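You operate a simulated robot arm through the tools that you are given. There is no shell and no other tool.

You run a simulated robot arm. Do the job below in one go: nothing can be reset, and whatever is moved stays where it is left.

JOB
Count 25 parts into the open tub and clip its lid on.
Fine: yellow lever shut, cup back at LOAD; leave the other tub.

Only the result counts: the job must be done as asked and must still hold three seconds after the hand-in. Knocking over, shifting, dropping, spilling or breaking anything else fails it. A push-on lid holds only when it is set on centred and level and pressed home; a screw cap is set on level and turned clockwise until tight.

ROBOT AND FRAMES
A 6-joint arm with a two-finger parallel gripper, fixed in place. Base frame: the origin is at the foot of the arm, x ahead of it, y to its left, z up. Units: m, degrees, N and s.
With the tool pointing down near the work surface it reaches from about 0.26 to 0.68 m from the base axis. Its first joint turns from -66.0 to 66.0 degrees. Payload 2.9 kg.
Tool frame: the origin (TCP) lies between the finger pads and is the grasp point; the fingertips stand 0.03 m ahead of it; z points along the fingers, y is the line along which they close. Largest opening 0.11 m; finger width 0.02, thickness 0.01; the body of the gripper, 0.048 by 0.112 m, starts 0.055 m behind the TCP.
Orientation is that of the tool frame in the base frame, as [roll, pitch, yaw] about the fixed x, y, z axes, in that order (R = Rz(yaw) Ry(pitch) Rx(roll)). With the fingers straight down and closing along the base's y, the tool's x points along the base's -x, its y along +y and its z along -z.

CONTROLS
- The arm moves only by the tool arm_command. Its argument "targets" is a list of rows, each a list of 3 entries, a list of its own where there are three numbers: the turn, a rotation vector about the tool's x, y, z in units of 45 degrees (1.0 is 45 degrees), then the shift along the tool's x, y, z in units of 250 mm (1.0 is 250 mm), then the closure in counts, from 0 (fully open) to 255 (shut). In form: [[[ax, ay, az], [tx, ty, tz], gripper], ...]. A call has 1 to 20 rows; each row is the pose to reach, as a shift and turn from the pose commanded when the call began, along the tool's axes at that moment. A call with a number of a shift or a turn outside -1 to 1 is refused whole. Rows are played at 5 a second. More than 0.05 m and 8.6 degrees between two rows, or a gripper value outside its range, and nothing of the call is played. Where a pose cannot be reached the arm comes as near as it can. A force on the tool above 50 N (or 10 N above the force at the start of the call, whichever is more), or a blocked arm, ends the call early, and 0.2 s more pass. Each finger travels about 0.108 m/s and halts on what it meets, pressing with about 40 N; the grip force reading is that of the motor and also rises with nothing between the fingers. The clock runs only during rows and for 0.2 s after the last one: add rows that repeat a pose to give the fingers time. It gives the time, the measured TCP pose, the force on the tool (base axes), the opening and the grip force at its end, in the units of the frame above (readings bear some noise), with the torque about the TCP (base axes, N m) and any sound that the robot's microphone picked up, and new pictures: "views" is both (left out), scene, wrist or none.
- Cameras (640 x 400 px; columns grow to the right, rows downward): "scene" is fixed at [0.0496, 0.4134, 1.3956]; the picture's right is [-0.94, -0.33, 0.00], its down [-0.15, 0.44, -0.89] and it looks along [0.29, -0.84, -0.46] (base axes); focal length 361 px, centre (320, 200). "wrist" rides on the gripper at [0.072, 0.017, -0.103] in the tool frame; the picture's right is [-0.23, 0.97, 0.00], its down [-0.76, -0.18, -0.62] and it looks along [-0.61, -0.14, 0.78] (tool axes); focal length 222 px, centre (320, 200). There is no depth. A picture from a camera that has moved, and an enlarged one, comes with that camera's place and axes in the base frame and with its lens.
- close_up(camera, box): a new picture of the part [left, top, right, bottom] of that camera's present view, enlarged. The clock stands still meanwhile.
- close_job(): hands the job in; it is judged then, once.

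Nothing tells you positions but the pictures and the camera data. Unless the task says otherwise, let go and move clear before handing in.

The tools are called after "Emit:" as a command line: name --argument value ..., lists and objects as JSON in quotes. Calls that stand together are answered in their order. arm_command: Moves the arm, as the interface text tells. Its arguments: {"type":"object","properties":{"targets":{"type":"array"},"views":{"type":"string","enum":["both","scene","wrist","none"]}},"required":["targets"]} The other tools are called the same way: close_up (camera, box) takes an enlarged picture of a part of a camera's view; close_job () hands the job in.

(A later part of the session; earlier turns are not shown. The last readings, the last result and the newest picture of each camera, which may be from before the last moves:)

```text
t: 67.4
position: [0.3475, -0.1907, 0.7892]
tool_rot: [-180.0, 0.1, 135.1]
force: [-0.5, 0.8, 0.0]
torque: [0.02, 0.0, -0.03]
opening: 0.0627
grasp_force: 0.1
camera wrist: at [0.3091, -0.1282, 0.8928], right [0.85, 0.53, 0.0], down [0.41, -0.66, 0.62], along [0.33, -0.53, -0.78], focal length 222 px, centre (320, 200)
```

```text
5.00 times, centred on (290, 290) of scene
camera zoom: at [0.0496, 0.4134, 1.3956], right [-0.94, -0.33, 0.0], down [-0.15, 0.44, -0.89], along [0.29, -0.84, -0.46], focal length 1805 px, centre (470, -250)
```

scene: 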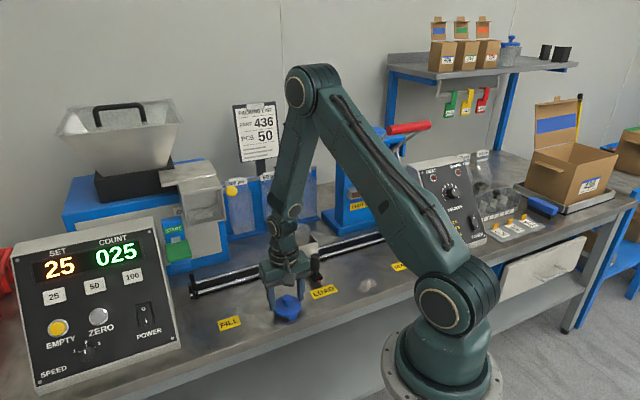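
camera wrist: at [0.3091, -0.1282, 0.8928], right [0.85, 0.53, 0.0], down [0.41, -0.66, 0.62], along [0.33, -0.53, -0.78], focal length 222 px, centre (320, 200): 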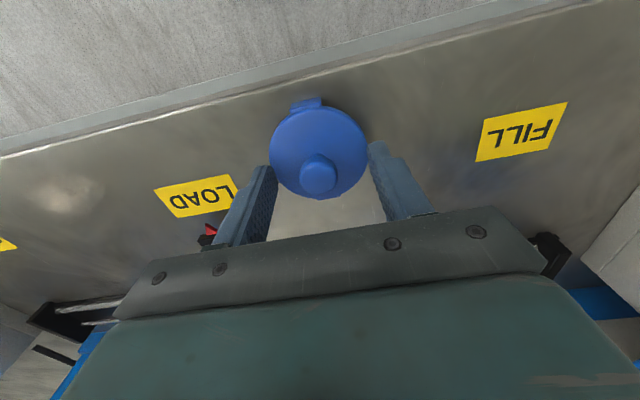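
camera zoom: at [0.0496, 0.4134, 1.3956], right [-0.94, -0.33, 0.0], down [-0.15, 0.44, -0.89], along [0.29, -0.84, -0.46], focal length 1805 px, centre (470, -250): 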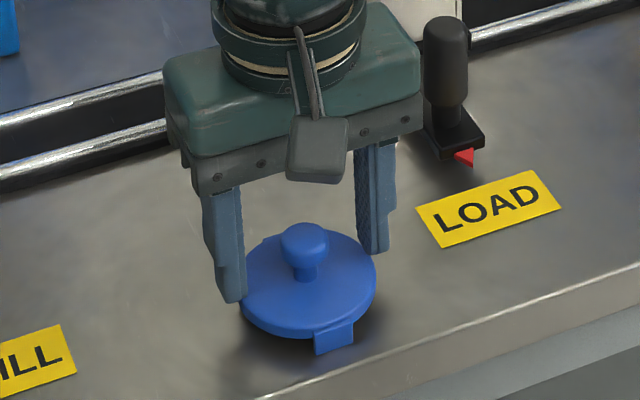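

The fingers straddle the knob just above the disk. Closing on it now.

Emit:
arm_command --targets '[[[0, 0, 0], [0, 0, 0], 150], [[0, 0, 0], [0, 0, 0], 190], [[0, 0, 0], [0, 0, 0], 230], [[0, 0, 0], [0, 0, 0], 230], [[0, 0, 0], [0, 0, 0], 230]]' --views "both"

Emit:
close_up --camera "wrist" --box '[220, 60, 420, 240]'

Emit:
close_up --camera "scene" --box '[250, 250, 330, 330]'

```text
t: 68.6
position: [0.3468, -0.1907, 0.7886]
tool_rot: [179.9, -0.1, 135.0]
force: [0.5, -0.6, 0.1]
torque: [0.03, -0.01, -0.01]
opening: 0.0206
grasp_force: 40.1
camera wrist: at [0.309, -0.1282, 0.8929], right [0.85, 0.53, 0.0], down [0.41, -0.66, 0.62], along [0.33, -0.53, -0.78], focal length 222 px, centre (320, 200)
```

scene: 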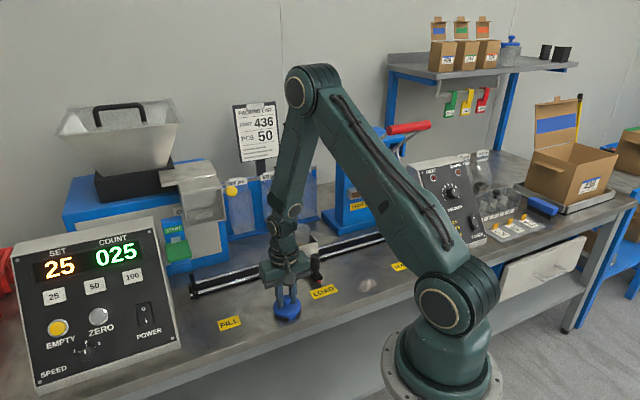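
wrist: 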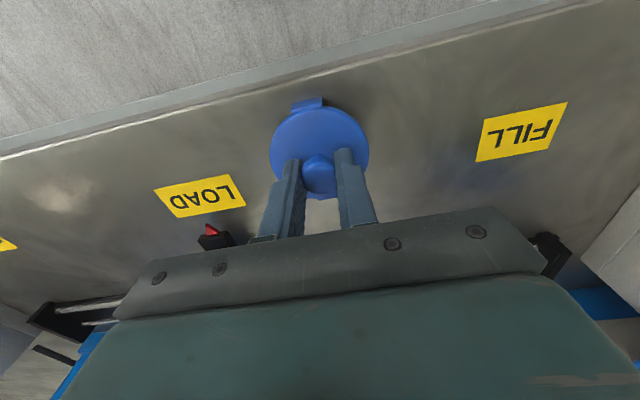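

```text
2.22 times, centred on (320, 150) of wrist
camera zoom: at [0.309, -0.1282, 0.8929], right [0.85, 0.53, 0.0], down [0.41, -0.66, 0.62], along [0.33, -0.53, -0.78], focal length 494 px, centre (320, 311)
```

zoom: 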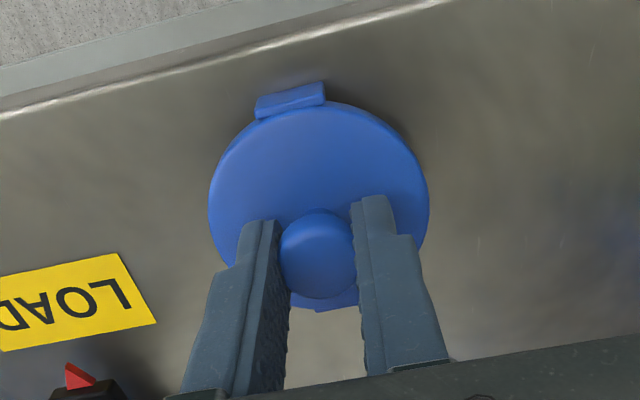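

```text
5.00 times, centred on (290, 290) of scene
camera zoom: at [0.0496, 0.4134, 1.3956], right [-0.94, -0.33, 0.0], down [-0.15, 0.44, -0.89], along [0.29, -0.84, -0.46], focal length 1805 px, centre (470, -250)
```

zoom: 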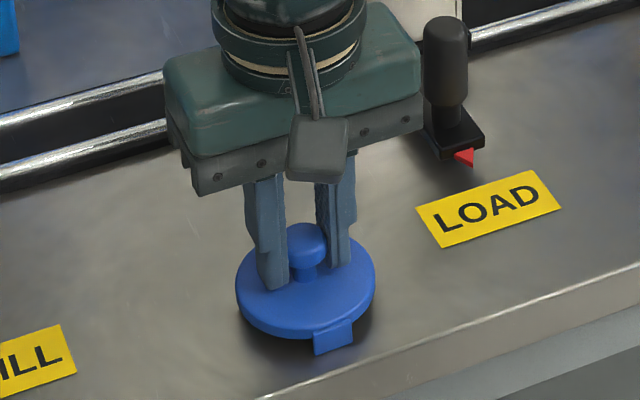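

The knob is gripped at 20.6 mm. Lifting straight up.

Emit:
arm_command --targets '[[[0, 0, 0], [0, 0, -0.02], 230], [[0, 0, 0], [0, 0, -0.06], 230], [[0, 0, 0], [0, 0, -0.12], 230], [[0, 0, 0], [0, 0, -0.19], 230], [[0, 0, 0], [0, 0, -0.27], 230], [[0, 0, 0], [0, 0, -0.36], 230], [[0, 0, 0], [0, 0, -0.45], 230], [[0, 0, 0], [0, 0, -0.54], 230], [[0, 0, 0], [0, 0, -0.61], 230], [[0, 0, 0], [0, 0, -0.645], 230], [[0, 0, 0], [0, 0, -0.645], 230]]' --views "both"

Emit:
close_up --camera "wrist" --box '[220, 60, 420, 240]'

Emit:
close_up --camera "scene" --box '[230, 190, 350, 300]'

```text
t: 71.0
position: [0.3471, -0.19, 0.9501]
tool_rot: [-180.0, 0.0, 135.0]
force: [0.7, 0.6, -0.3]
torque: [0.03, 0.0, 0.0]
opening: 0.0204
grasp_force: 40.0
camera wrist: at [0.3097, -0.1286, 1.0539], right [0.85, 0.53, 0.0], down [0.41, -0.66, 0.62], along [0.33, -0.53, -0.78], focal length 222 px, centre (320, 200)
```

scene: 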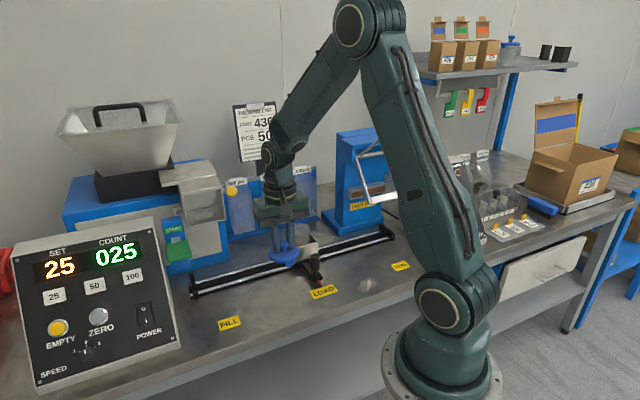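
wrist: 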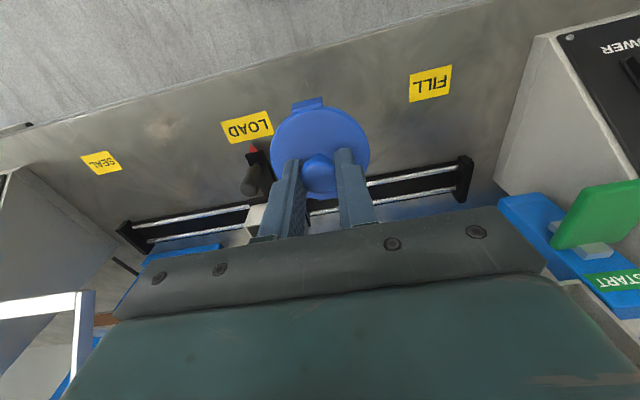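

```text
2.22 times, centred on (320, 150) of wrist
camera zoom: at [0.3097, -0.1286, 1.0539], right [0.85, 0.53, 0.0], down [0.41, -0.66, 0.62], along [0.33, -0.53, -0.78], focal length 494 px, centre (320, 311)
```

zoom: 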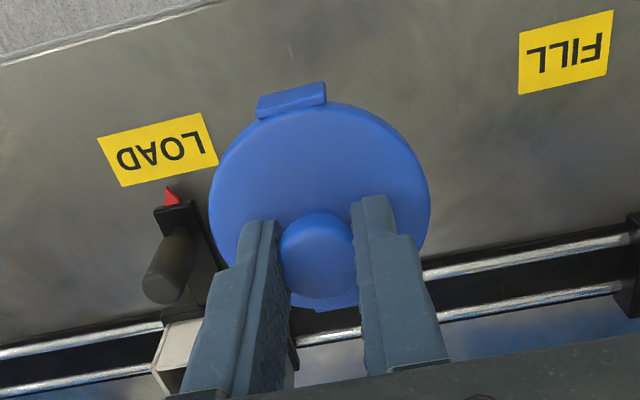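

```text
3.64 times, centred on (290, 245) of scene
camera zoom: at [0.0496, 0.4134, 1.3956], right [-0.94, -0.33, 0.0], down [-0.15, 0.44, -0.89], along [0.29, -0.84, -0.46], focal length 1313 px, centre (429, 36)
```

zoom: 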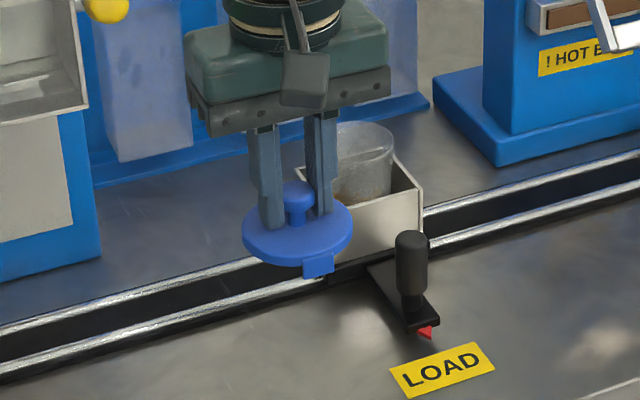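

The lid is held level. Before placing it I need the tub centre precisely, so I'll move up and look at the tub rim past the gripper from one side and then from the other.

Emit:
arm_command --targets '[[[0, 0, 0], [-0.02, 0.03, -0.08], 230], [[0, 0, 0], [-0.04, 0.07, -0.16], 230], [[0, 0, 0], [-0.07, 0.12, -0.25], 230], [[0, 0, 0], [-0.1, 0.17, -0.34], 230], [[0, 0, 0], [-0.12, 0.22, -0.43], 230], [[0, 0, 0], [-0.14, 0.26, -0.52], 230], [[0, 0, 0], [-0.16, 0.288, -0.6], 230], [[0, 0, 0], [-0.16, 0.288, -0.6], 230]]' --views "wrist"

Emit:
close_up --camera "wrist" --box '[190, 120, 290, 220]'

```text
t: 72.8
position: [0.4276, -0.1677, 1.1012]
tool_rot: [-180.0, -0.1, 135.0]
force: [0.3, 0.0, -0.4]
torque: [-0.01, -0.03, 0.01]
opening: 0.0202
grasp_force: 39.7
camera wrist: at [0.3891, -0.1054, 1.2039], right [0.85, 0.53, 0.0], down [0.41, -0.66, 0.62], along [0.33, -0.53, -0.78], focal length 222 px, centre (320, 200)
```

wrist: 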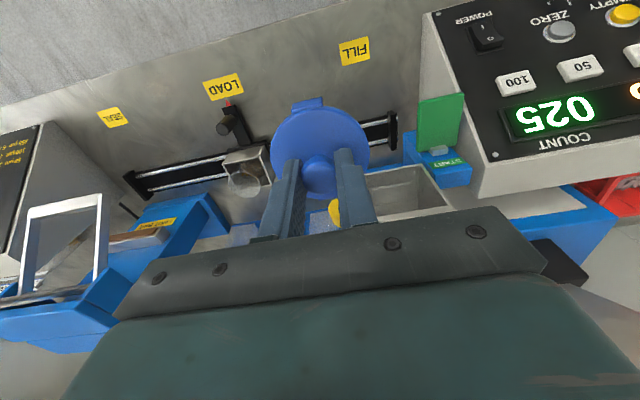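

```text
4.00 times, centred on (240, 170) of wrist
camera zoom: at [0.3891, -0.1054, 1.2039], right [0.85, 0.53, 0.0], down [0.41, -0.66, 0.62], along [0.33, -0.53, -0.78], focal length 888 px, centre (640, 320)
```

zoom: 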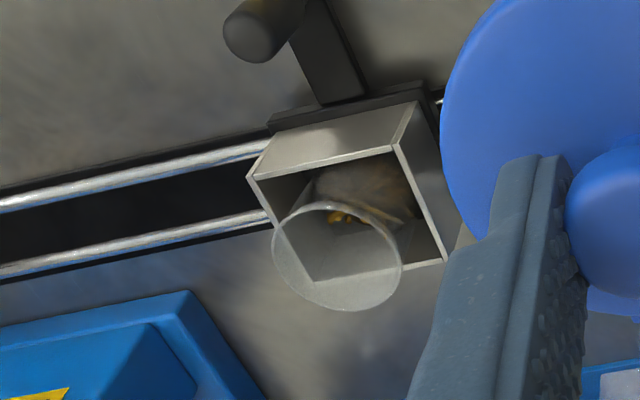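

The rim is clearly visible: from here the tub centre is about e1=-0.004, e2=0.553. I'll cross-check from the other side.

Emit:
arm_command --targets '[[[0, 0, 0], [0, -0.06, 0], 230], [[0, 0, 0], [0, -0.15, 0], 230], [[0, 0, 0], [0, -0.26, 0], 230], [[0, 0, 0], [0, -0.38, 0], 230], [[0, 0, 0], [0, -0.5, 0], 230], [[0, 0, 0], [0, -0.62, 0], 230], [[0, 0, 0], [0, -0.74, 0], 230], [[0, 0, 0], [0, -0.85, 0], 230], [[0, 0, 0], [0, -0.94, 0], 230], [[0, 0, 0], [0, -1.0, 0], 230], [[0, 0, 0], [0, -1.0, 0], 230]]' --views "none"

Emit:
arm_command --targets '[[[0, 0, 0], [0, -0.06, 0], 230], [[0, 0, 0], [0, -0.13, 0], 230], [[0, 0, 0], [0, -0.16, 0], 230], [[0, 0, 0], [0, -0.16, 0], 230]]' --views "wrist"

Emit:
close_up --camera "wrist" --box '[340, 90, 460, 190]'

```text
t: 75.2
position: [0.2496, -0.3442, 1.1019]
tool_rot: [-180.0, 0.0, 135.0]
force: [-1.1, -1.2, -0.7]
torque: [0.04, 0.02, 0.03]
opening: 0.0205
grasp_force: 39.7
```

```text
t: 76.2
position: [0.2212, -0.3737, 1.1006]
tool_rot: [-180.0, 0.0, 135.0]
force: [0.1, 0.2, 0.6]
torque: [-0.01, -0.03, 0.02]
opening: 0.0206
grasp_force: 39.7
camera wrist: at [0.1831, -0.3106, 1.2039], right [0.85, 0.53, 0.0], down [0.41, -0.66, 0.62], along [0.33, -0.53, -0.78], focal length 222 px, centre (320, 200)
```

wrist: 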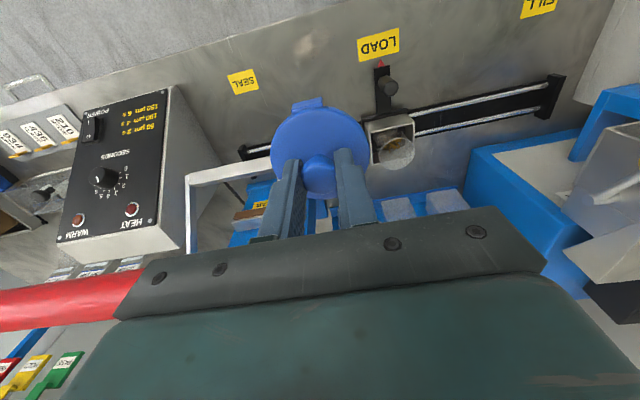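

```text
4.00 times, centred on (400, 140) of wrist
camera zoom: at [0.1831, -0.3106, 1.2039], right [0.85, 0.53, 0.0], down [0.41, -0.66, 0.62], along [0.33, -0.53, -0.78], focal length 888 px, centre (0, 440)
```

zoom: 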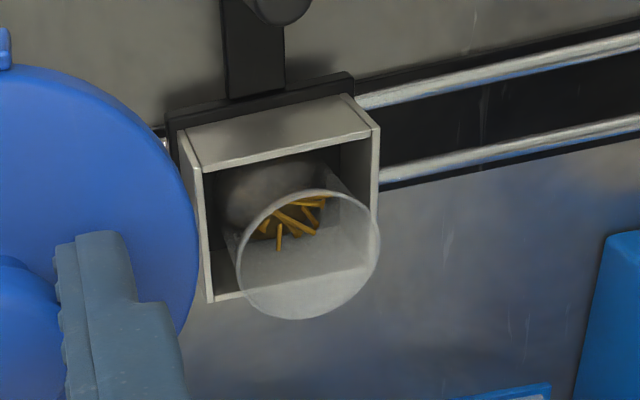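

Both views agree: the tub centre is at e1≈-0.001, e2≈0.5555, the rim is at z≈0.849, and the tub sits centred in the cup. Now I'll measure exactly how the lid sits in the grip.

Emit:
close_up --camera "wrist" --box '[255, 85, 385, 215]'

Emit:
close_up --camera "scene" --box '[290, 130, 390, 260]'

```text
3.08 times, centred on (320, 150) of wrist
camera zoom: at [0.1831, -0.3106, 1.2039], right [0.85, 0.53, 0.0], down [0.41, -0.66, 0.62], along [0.33, -0.53, -0.78], focal length 684 px, centre (320, 354)
```

zoom: 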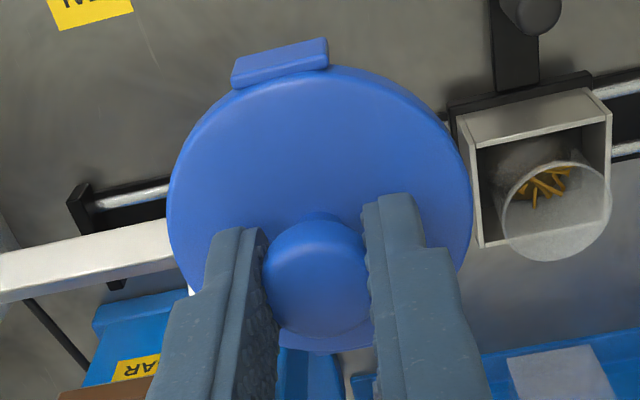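

```text
3.08 times, centred on (340, 195) of scene
camera zoom: at [0.0496, 0.4134, 1.3956], right [-0.94, -0.33, 0.0], down [-0.15, 0.44, -0.89], along [0.29, -0.84, -0.46], focal length 1111 px, centre (258, 215)
```

zoom: 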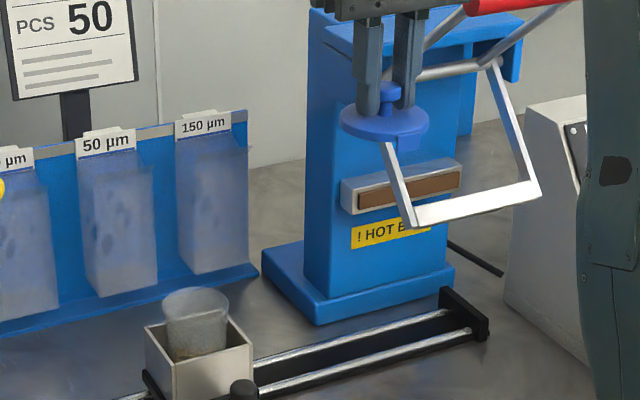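

Emit:
close_up --camera "wrist" --box '[295, 85, 345, 125]'

Emit:
close_up --camera "wrist" --box '[295, 145, 350, 205]'

```text
10.00 times, centred on (320, 105) of wrist
camera zoom: at [0.1831, -0.3106, 1.2039], right [0.85, 0.53, 0.0], down [0.41, -0.66, 0.62], along [0.33, -0.53, -0.78], focal length 2221 px, centre (320, 1150)
```

zoom: 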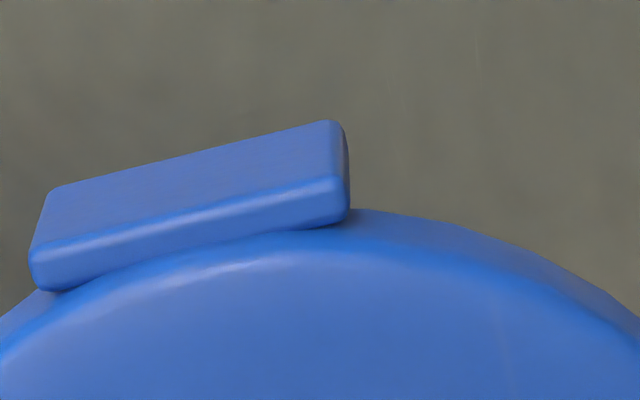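

```text
6.67 times, centred on (322, 175) of wrist
camera zoom: at [0.1831, -0.3106, 1.2039], right [0.85, 0.53, 0.0], down [0.41, -0.66, 0.62], along [0.33, -0.53, -0.78], focal length 1481 px, centre (303, 367)
```

zoom: 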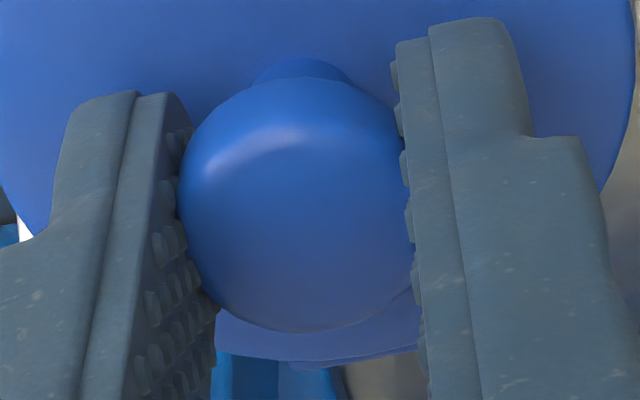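

The lid sits about 1.5 mm towards the back relative to the TCP, so the TCP goes to e1≈-0.001, e2≈0.5535. I'll move there well above the tub and then lower to hover a few centimetres above it.

Emit:
arm_command --targets '[[[0, 0, 0], [0, 0.06, 0], 230], [[0, 0, 0], [0, 0.15, 0], 230], [[0, 0, 0], [0, 0.25, 0], 230], [[0, 0, 0], [0, 0.34, 0], 230], [[0, 0, 0], [-0.04, 0.4, 0.02], 230], [[0, 0, 0], [-0.11, 0.435, 0.07], 230], [[0, 0, 0], [-0.2, 0.435, 0.14], 230], [[0, 0, 0], [-0.3, 0.435, 0.22], 230], [[0, 0, 0], [-0.4, 0.435, 0.31], 230], [[0, 0, 0], [-0.48, 0.435, 0.4], 230], [[0, 0, 0], [-0.531, 0.435, 0.48], 230], [[0, 0, 0], [-0.531, 0.435, 0.56], 230], [[0, 0, 0], [-0.531, 0.435, 0.62], 230], [[0, 0, 0], [-0.531, 0.435, 0.66], 230], [[0, 0, 0], [-0.531, 0.435, 0.66], 230]]' --views "both"

Emit:
close_up --camera "scene" --box '[250, 180, 350, 280]'

Emit:
close_up --camera "wrist" --box '[240, 70, 400, 220]'

```text
t: 79.4
position: [0.3922, -0.3899, 0.936]
tool_rot: [-180.0, 0.0, 135.0]
force: [-0.1, -0.1, 0.5]
torque: [-0.01, 0.0, 0.0]
opening: 0.0206
grasp_force: 40.0
camera wrist: at [0.3544, -0.3276, 1.0393], right [0.85, 0.53, 0.0], down [0.41, -0.66, 0.62], along [0.33, -0.53, -0.78], focal length 222 px, centre (320, 200)
```

scene: 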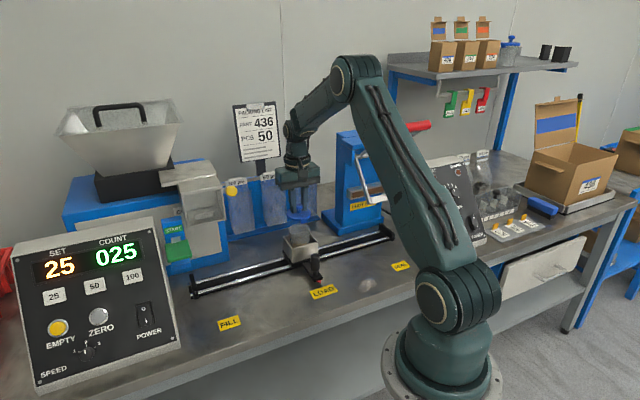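
wrist: 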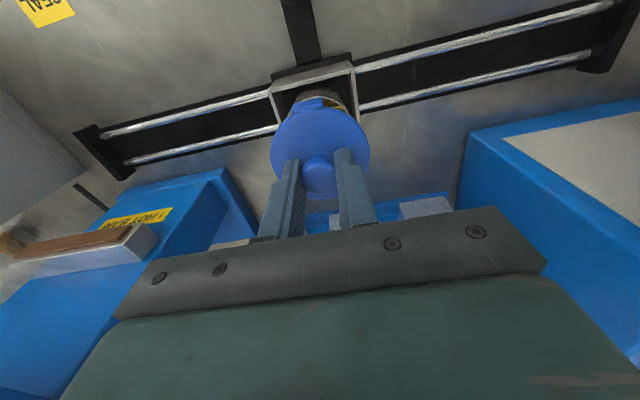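

```text
4.00 times, centred on (300, 230) of scene
camera zoom: at [0.0496, 0.4134, 1.3956], right [-0.94, -0.33, 0.0], down [-0.15, 0.44, -0.89], along [0.29, -0.84, -0.46], focal length 1444 px, centre (400, 80)
```

zoom: 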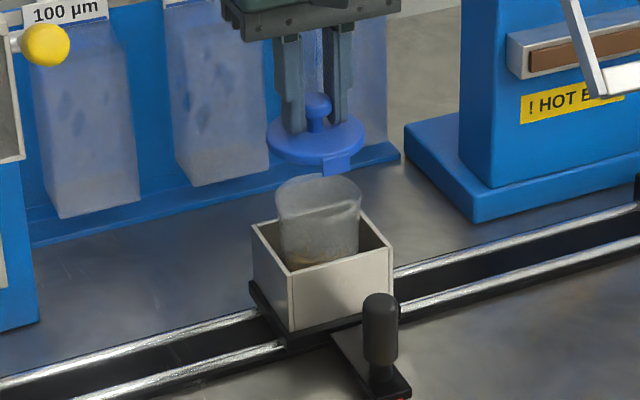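

```text
2.67 times, centred on (320, 145) of wrist
camera zoom: at [0.3544, -0.3276, 1.0393], right [0.85, 0.53, 0.0], down [0.41, -0.66, 0.62], along [0.33, -0.53, -0.78], focal length 592 px, centre (320, 347)
```

zoom: 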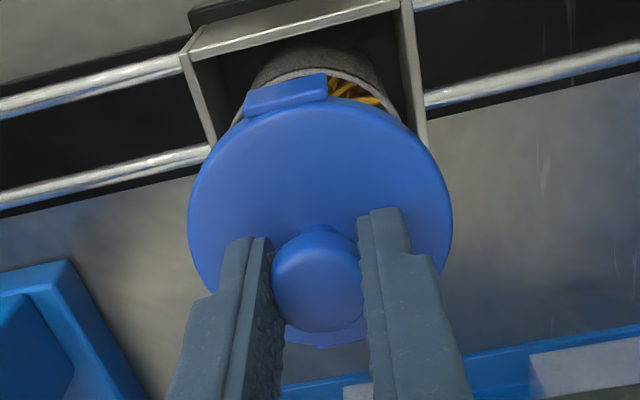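

Emit:
close_up --camera "scene" --box '[275, 195, 335, 255]'

Emit:
close_up --camera "wrist" --box '[285, 75, 355, 125]'

```text
6.67 times, centred on (305, 225) of scene
camera zoom: at [0.0496, 0.4134, 1.3956], right [-0.94, -0.33, 0.0], down [-0.15, 0.44, -0.89], along [0.29, -0.84, -0.46], focal length 2407 px, centre (420, 33)
```

zoom: 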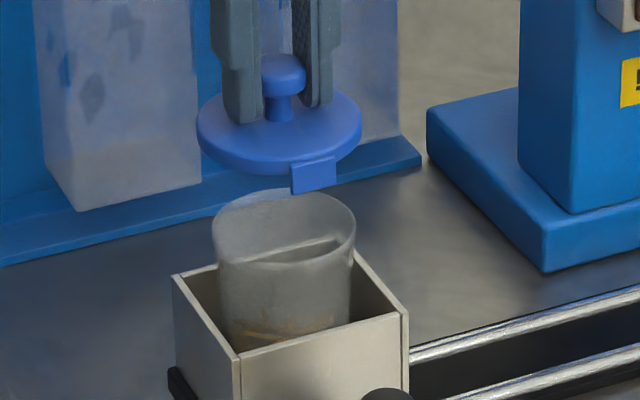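

```text
8.00 times, centred on (320, 100) of wrist
camera zoom: at [0.3544, -0.3276, 1.0393], right [0.85, 0.53, 0.0], down [0.41, -0.66, 0.62], along [0.33, -0.53, -0.78], focal length 1777 px, centre (320, 1000)
```

zoom: 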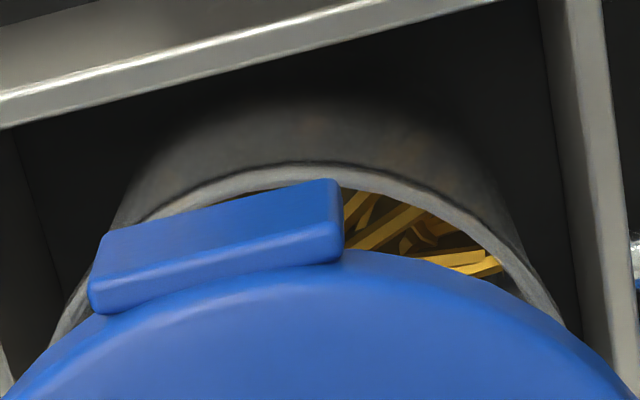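

The lid is nearly aligned. Comparing the visible near rim with the lid suggests the tub is about 2 mm further back, so I'll shift 2 mm and lower until the tabs are just above the rim.

Emit:
arm_command --targets '[[[0, 0, 0], [-0.004, 0, 0.02], 230], [[0, 0, 0], [-0.008, 0, 0.05], 230], [[0, 0, 0], [-0.008, 0, 0.08], 230], [[0, 0, 0], [-0.008, 0, 0.1], 230], [[0, 0, 0], [-0.008, 0, 0.1], 230]]' --views "both"

Emit:
close_up --camera "scene" --box '[275, 195, 335, 255]'

Emit:
close_up --camera "wrist" --box '[265, 70, 375, 160]'

```text
t: 80.6
position: [0.3936, -0.3917, 0.9097]
tool_rot: [-179.9, 0.0, 135.0]
force: [-0.8, 0.0, -0.5]
torque: [-0.03, -0.03, -0.01]
opening: 0.0206
grasp_force: 40.1
camera wrist: at [0.3556, -0.3288, 1.0136], right [0.85, 0.53, 0.0], down [0.41, -0.66, 0.62], along [0.33, -0.53, -0.78], focal length 222 px, centre (320, 200)
```

scene: 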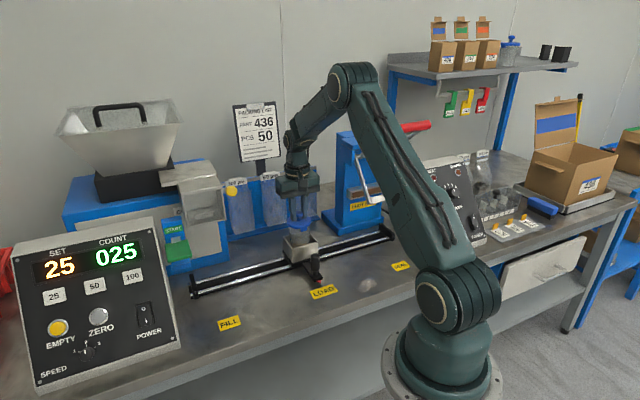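
wrist: 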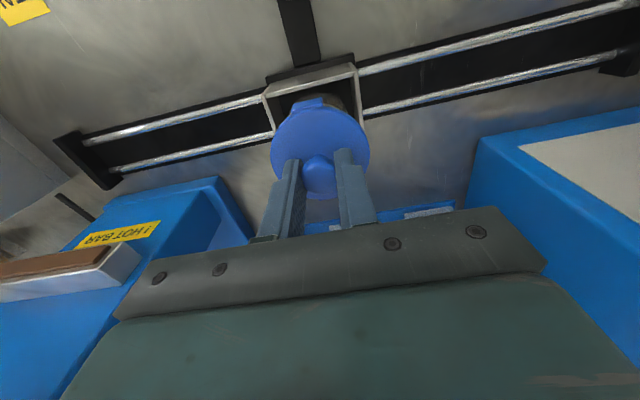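

```text
6.67 times, centred on (305, 225) of scene
camera zoom: at [0.0496, 0.4134, 1.3956], right [-0.94, -0.33, 0.0], down [-0.15, 0.44, -0.89], along [0.29, -0.84, -0.46], focal length 2407 px, centre (420, 33)
```

zoom: 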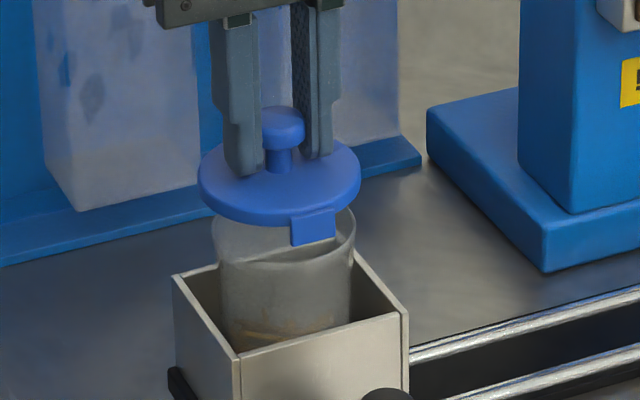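

```text
4.44 times, centred on (320, 115) of wrist
camera zoom: at [0.3556, -0.3288, 1.0136], right [0.85, 0.53, 0.0], down [0.41, -0.66, 0.62], along [0.33, -0.53, -0.78], focal length 987 px, centre (320, 578)
```

zoom: 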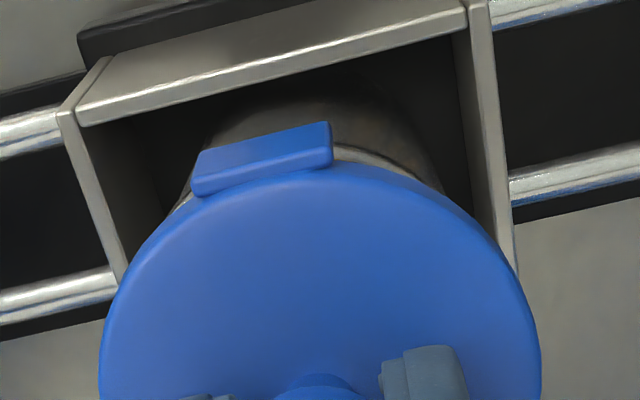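

The lid hovers just above the rim. I'll apply a small trim (about 1 mm) and lower slowly while monitoring forces.

Emit:
arm_command --targets '[[[0, 0, 0], [0.004, -0.0028, 0.0], 230], [[0, 0, 0], [0.004, -0.0028, 0.012], 230], [[0, 0, 0], [0.004, -0.0028, 0.024], 230], [[0, 0, 0], [0.004, -0.0028, 0.034], 230], [[0, 0, 0], [0.004, -0.0028, 0.034], 230]]' --views "both"

Emit:
close_up --camera "scene" --box '[275, 195, 335, 255]'

Emit:
close_up --camera "wrist" --box '[265, 70, 375, 160]'

```text
t: 81.8
position: [0.3928, -0.3915, 0.9016]
tool_rot: [180.0, -0.1, 135.0]
force: [-0.4, -0.2, -0.2]
torque: [0.03, -0.01, 0.0]
opening: 0.0206
grasp_force: 39.9
camera wrist: at [0.3546, -0.3287, 1.0053], right [0.85, 0.53, 0.0], down [0.41, -0.66, 0.62], along [0.33, -0.53, -0.78], focal length 222 px, centre (320, 200)
```

scene: 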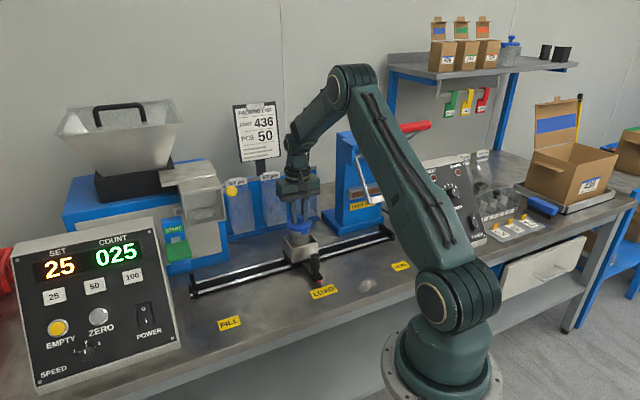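
wrist: 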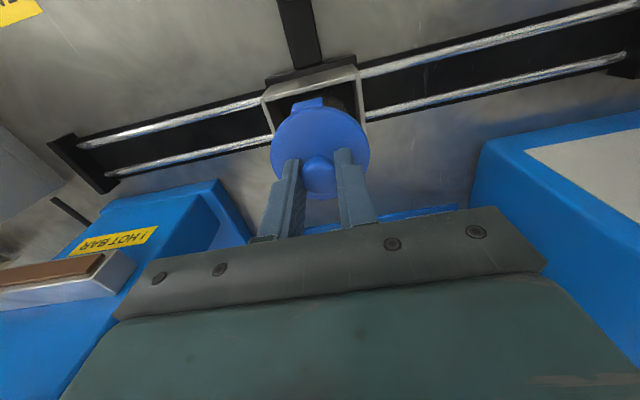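

```text
6.67 times, centred on (305, 225) of scene
camera zoom: at [0.0496, 0.4134, 1.3956], right [-0.94, -0.33, 0.0], down [-0.15, 0.44, -0.89], along [0.29, -0.84, -0.46], focal length 2407 px, centre (420, 33)
```

zoom: 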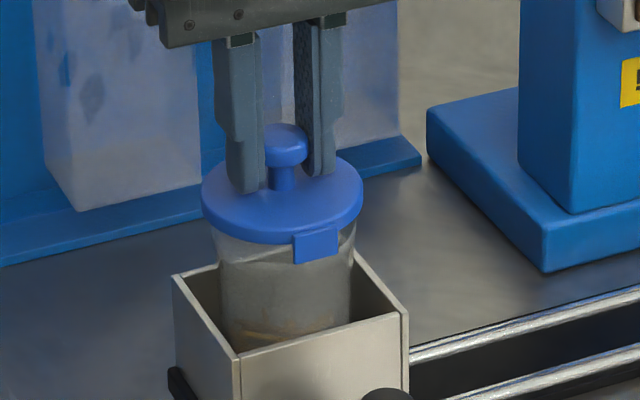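

```text
4.44 times, centred on (320, 115) of wrist
camera zoom: at [0.3546, -0.3287, 1.0053], right [0.85, 0.53, 0.0], down [0.41, -0.66, 0.62], along [0.33, -0.53, -0.78], focal length 987 px, centre (320, 578)
```

zoom: 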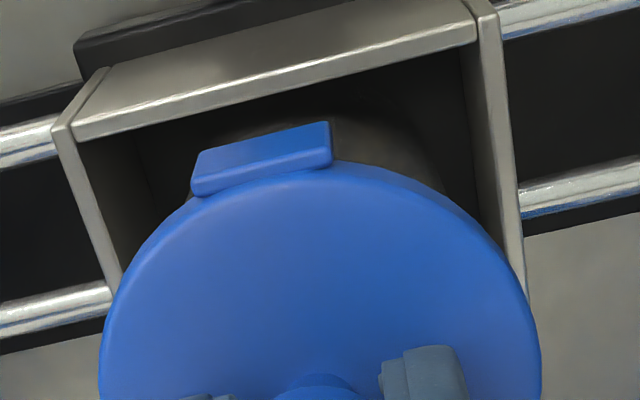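

Still no contact and the overlap looks well centred. I'll make another half-millimetre trim and keep lowering.

Emit:
arm_command --targets '[[[0, 0, 0], [0, -0.002, 0.008], 230], [[0, 0, 0], [0, -0.002, 0.016], 230], [[0, 0, 0], [0, -0.002, 0.024], 230], [[0, 0, 0], [0, -0.002, 0.03], 230]]' --views "both"

Emit:
close_up --camera "scene" --box '[275, 195, 335, 255]'

```text
t: 82.8
position: [0.3926, -0.3919, 0.8946]
tool_rot: [-180.0, -0.1, 135.0]
force: [-0.8, 1.3, 0.1]
torque: [-0.02, -0.01, -0.02]
opening: 0.0203
grasp_force: 39.8
camera wrist: at [0.3542, -0.3294, 0.9979], right [0.85, 0.53, 0.0], down [0.41, -0.66, 0.62], along [0.33, -0.53, -0.78], focal length 222 px, centre (320, 200)
```

scene: 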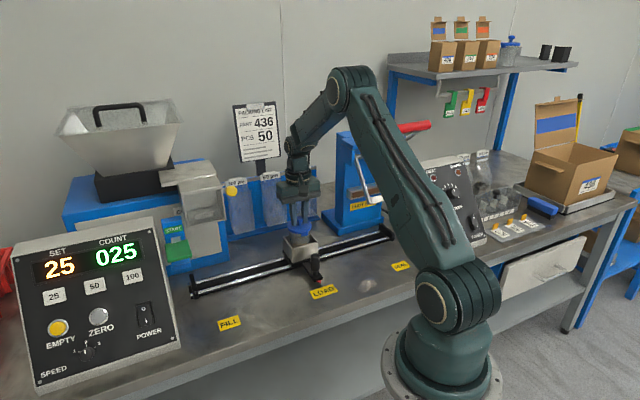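
wrist: 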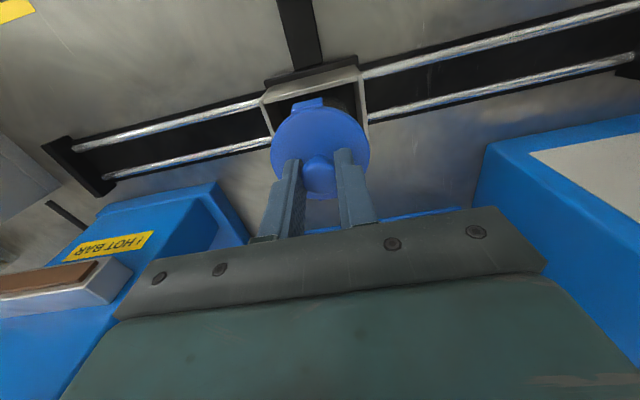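

```text
6.67 times, centred on (305, 225) of scene
camera zoom: at [0.0496, 0.4134, 1.3956], right [-0.94, -0.33, 0.0], down [-0.15, 0.44, -0.89], along [0.29, -0.84, -0.46], focal length 2407 px, centre (420, 33)
```

zoom: 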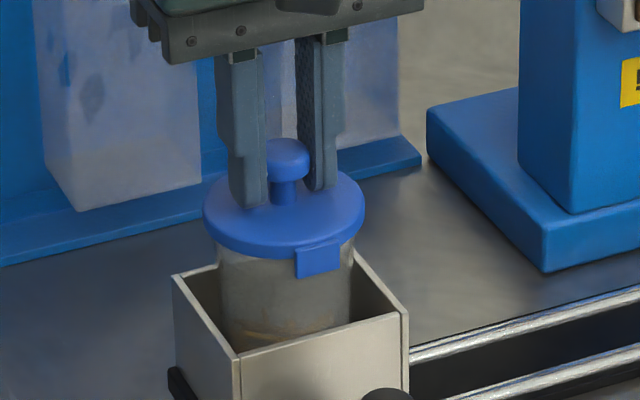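

Emit:
arm_command --targets '[[[0, 0, 0], [0, 0, 0.006], 230], [[0, 0, 0], [0, 0, 0.012], 230], [[0, 0, 0], [0, 0, 0.018], 230]]' --views "none"

Emit:
close_up --camera "scene" --box '[275, 195, 335, 255]'

```text
t: 83.6
position: [0.3924, -0.3912, 0.8898]
tool_rot: [179.9, -0.1, 135.0]
force: [-0.4, 0.1, -1.3]
torque: [0.0, 0.02, -0.02]
opening: 0.0206
grasp_force: 40.1
```

```text
6.67 times, centred on (305, 225) of scene
camera zoom: at [0.0496, 0.4134, 1.3956], right [-0.94, -0.33, 0.0], down [-0.15, 0.44, -0.89], along [0.29, -0.84, -0.46], focal length 2407 px, centre (420, 33)
```

zoom: 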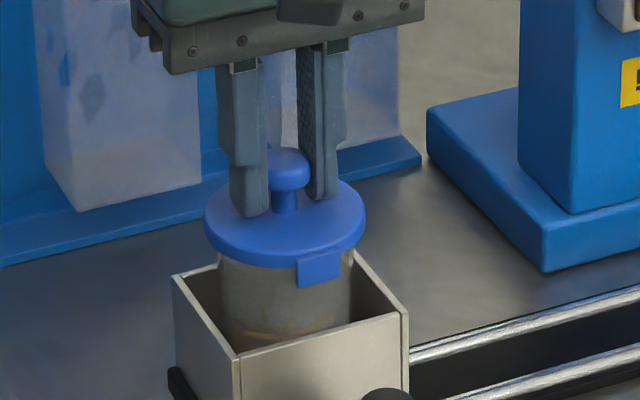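

Emit:
arm_command --targets '[[[0, 0, 0], [0, 0, 0.006], 230], [[0, 0, 0], [0, 0, 0.012], 230]]' --views "none"

Emit:
close_up --camera "scene" --box '[275, 195, 335, 255]'

```text
t: 84.2
position: [0.392, -0.3912, 0.8872]
tool_rot: [-180.0, 0.0, 135.0]
force: [0.0, 0.6, 0.6]
torque: [-0.01, 0.0, -0.03]
opening: 0.0204
grasp_force: 39.6
```

```text
6.67 times, centred on (305, 225) of scene
camera zoom: at [0.0496, 0.4134, 1.3956], right [-0.94, -0.33, 0.0], down [-0.15, 0.44, -0.89], along [0.29, -0.84, -0.46], focal length 2407 px, centre (420, 33)
```

zoom: 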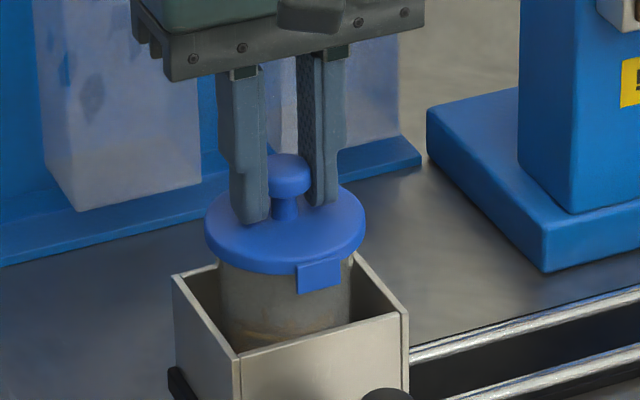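

Emit:
arm_command --targets '[[[0, 0, 0], [0, 0, 0.006], 230], [[0, 0, 0], [0, 0, 0.012], 230]]' --views "none"

Emit:
close_up --camera "scene" --box '[275, 195, 335, 255]'

```text
t: 84.8
position: [0.3919, -0.3926, 0.8853]
tool_rot: [-180.0, 0.1, 135.0]
force: [-0.4, -0.6, 11.0]
torque: [0.12, 0.06, 0.02]
opening: 0.0203
grasp_force: 39.9
heard: snap
```

```text
6.67 times, centred on (305, 225) of scene
camera zoom: at [0.0495, 0.4135, 1.3956], right [-0.94, -0.33, 0.0], down [-0.15, 0.44, -0.89], along [0.29, -0.84, -0.46], focal length 2407 px, centre (420, 33)
```

zoom: 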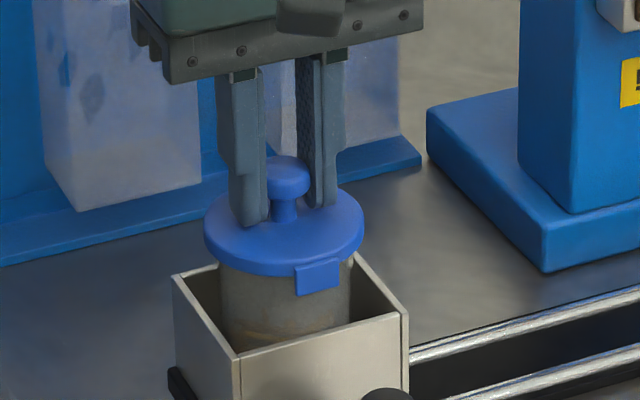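

A snap was heard at about 11 N. I'll press slightly more to be sure it is fully home.

Emit:
arm_command --targets '[[[0, 0, 0], [0, 0, 0.004], 230], [[0, 0, 0], [0, 0, 0.008], 230], [[0, 0, 0], [0, 0, 0.008], 230]]' --views "both"

Emit:
close_up --camera "scene" --box '[275, 195, 335, 255]'

```text
t: 85.6
position: [0.3933, -0.3923, 0.8858]
tool_rot: [180.0, 0.4, 134.9]
force: [-2.0, 3.4, 34.7]
torque: [0.23, 0.2, -0.04]
opening: 0.0204
grasp_force: 40.1
camera wrist: at [0.3542, -0.3297, 0.9879], right [0.85, 0.53, 0.0], down [0.41, -0.66, 0.63], along [0.33, -0.53, -0.78], focal length 222 px, centre (320, 200)
```

scene: 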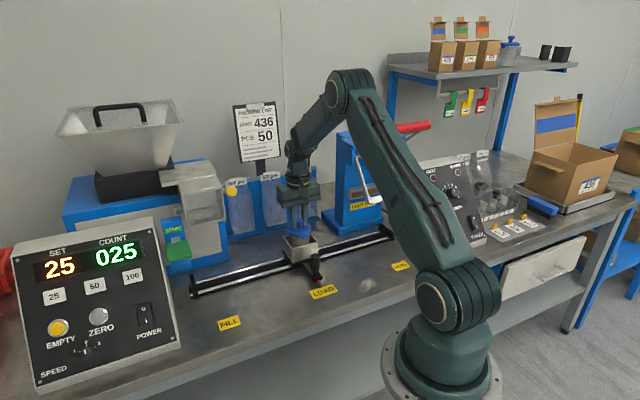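
wrist: 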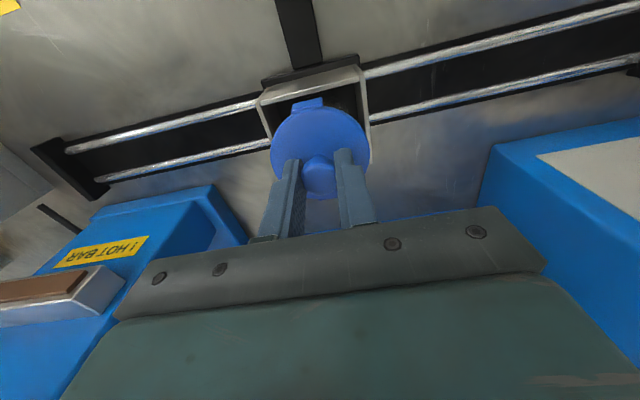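

```text
6.67 times, centred on (305, 225) of scene
camera zoom: at [0.0491, 0.4139, 1.3955], right [-0.94, -0.33, 0.0], down [-0.15, 0.44, -0.89], along [0.29, -0.84, -0.46], focal length 2407 px, centre (420, 33)
```

zoom: 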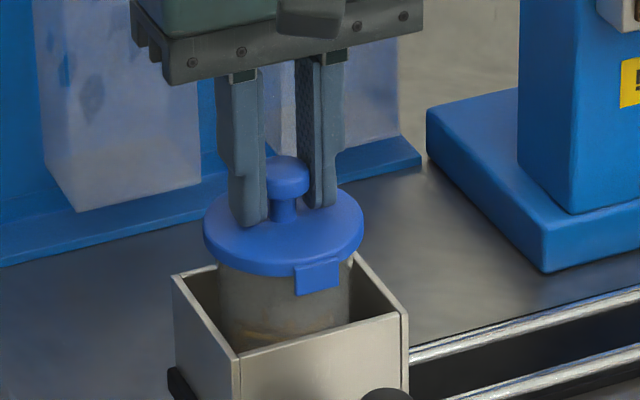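

It is firmly home: 35 N with no further travel. I'll unload, open the fingers and move straight up.

Emit:
arm_command --targets '[[[0, 0, 0], [0, 0, -0.006], 230], [[0, 0, 0], [0, 0, -0.012], 230], [[0, 0, 0], [0, 0, -0.012], 200], [[0, 0, 0], [0, 0, -0.012], 160], [[0, 0, 0], [0, 0, -0.012], 120], [[0, 0, 0], [0, 0, -0.012], 110], [[0, 0, 0], [0, 0, -0.012], 110]]' --views "both"

Emit:
close_up --camera "scene" --box '[275, 195, 335, 255]'

```text
t: 87.2
position: [0.3927, -0.3935, 0.8846]
tool_rot: [-180.0, 0.0, 135.1]
force: [0.3, 0.3, -0.7]
torque: [0.03, 0.01, -0.03]
opening: 0.0628
grasp_force: 0.0
camera wrist: at [0.3539, -0.3296, 0.9885], right [0.85, 0.53, 0.0], down [0.41, -0.66, 0.62], along [0.33, -0.53, -0.78], focal length 222 px, centre (320, 200)
```

scene: 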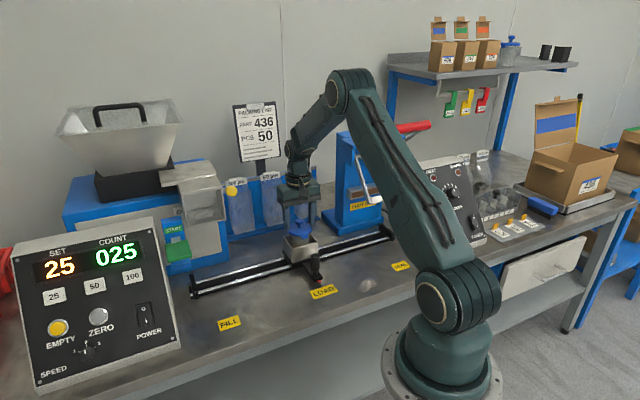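
wrist: 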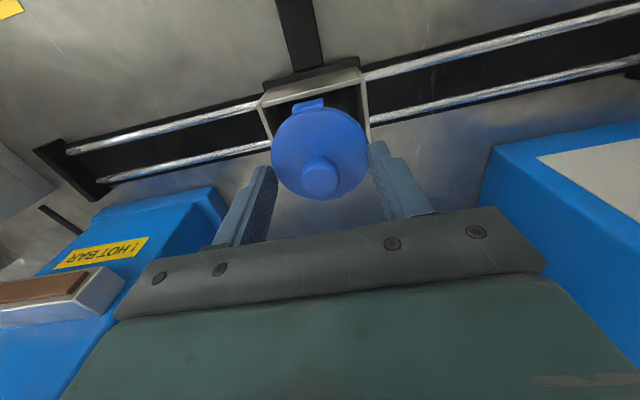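

```text
6.67 times, centred on (305, 225) of scene
camera zoom: at [0.0496, 0.4134, 1.3956], right [-0.94, -0.33, 0.0], down [-0.15, 0.44, -0.89], along [0.29, -0.84, -0.46], focal length 2407 px, centre (420, 33)
```

zoom: 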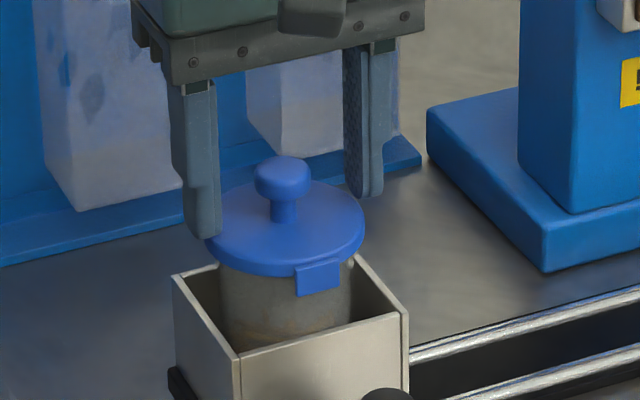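

The lid sits level and centred. Moving clear, straight up and then back.

Emit:
arm_command --targets '[[[0, 0, 0], [0, 0, -0.04], 100], [[0, 0, 0], [0, 0, -0.1], 90], [[0, 0, 0], [0, 0, -0.18], 80], [[0, 0, 0], [0, 0, -0.28], 60], [[0, 0, 0], [0, 0, -0.4], 60], [[0, 0, 0], [0.02, 0, -0.52], 60], [[0, 0, 0], [0.08, 0, -0.64], 60], [[0, 0, 0], [0.17, 0, -0.74], 60], [[0, 0, 0], [0.28, 0, -0.8], 60], [[0, 0, 0], [0.4, 0, -0.84], 60], [[0, 0, 0], [0.5, 0, -0.84], 60], [[0, 0, 0], [0.5, 0, -0.84], 60]]' --views "both"

Emit:
close_up --camera "scene" --box '[250, 190, 350, 310]'

Emit:
close_up --camera "scene" --box '[150, 150, 270, 290]'

Emit:
close_up --camera "wrist" --box '[220, 60, 420, 240]'

```text
t: 89.8
position: [0.3031, -0.3033, 1.0953]
tool_rot: [-179.9, -0.1, 135.0]
force: [0.0, -0.7, -0.1]
torque: [-0.01, -0.02, -0.01]
opening: 0.084
grasp_force: 0.1
camera wrist: at [0.2648, -0.2409, 1.1985], right [0.85, 0.53, 0.0], down [0.41, -0.66, 0.62], along [0.33, -0.53, -0.78], focal length 222 px, centre (320, 200)
```

scene: 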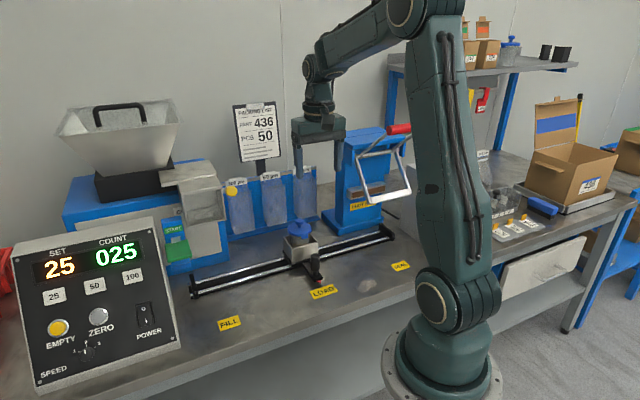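
wrist: 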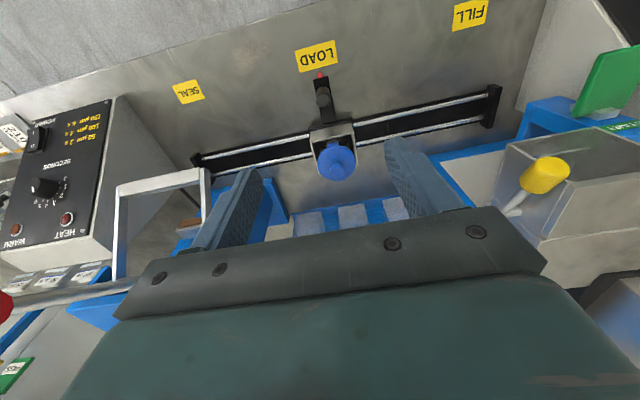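

```text
3.33 times, centred on (300, 250) of scene
camera zoom: at [0.0496, 0.4134, 1.3956], right [-0.94, -0.33, 0.0], down [-0.15, 0.44, -0.89], along [0.29, -0.84, -0.46], focal length 1203 px, centre (387, 33)
```

zoom: 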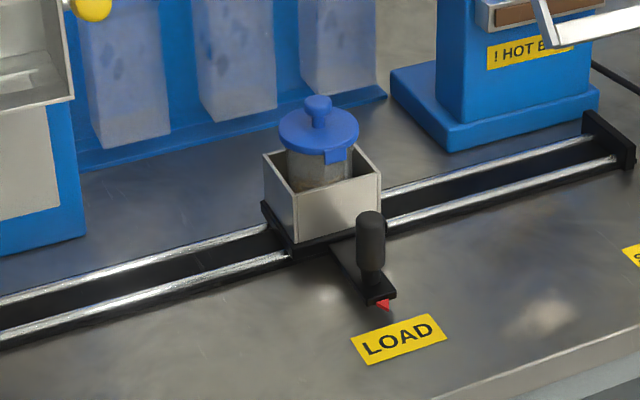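

```text
2.86 times, centred on (210, 220) of scene
camera zoom: at [0.0496, 0.4134, 1.3956], right [-0.94, -0.33, 0.0], down [-0.15, 0.44, -0.89], along [0.29, -0.84, -0.46], focal length 1031 px, centre (634, 143)
```

zoom: 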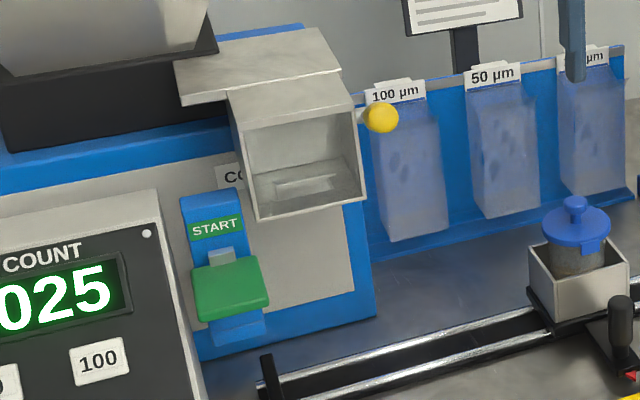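

```text
2.22 times, centred on (320, 150) of wrist
camera zoom: at [0.2648, -0.2409, 1.1985], right [0.85, 0.53, 0.0], down [0.41, -0.66, 0.62], along [0.33, -0.53, -0.78], focal length 494 px, centre (320, 311)
```

zoom: 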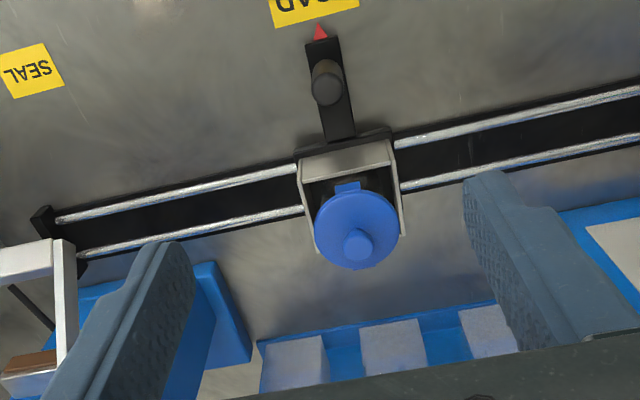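

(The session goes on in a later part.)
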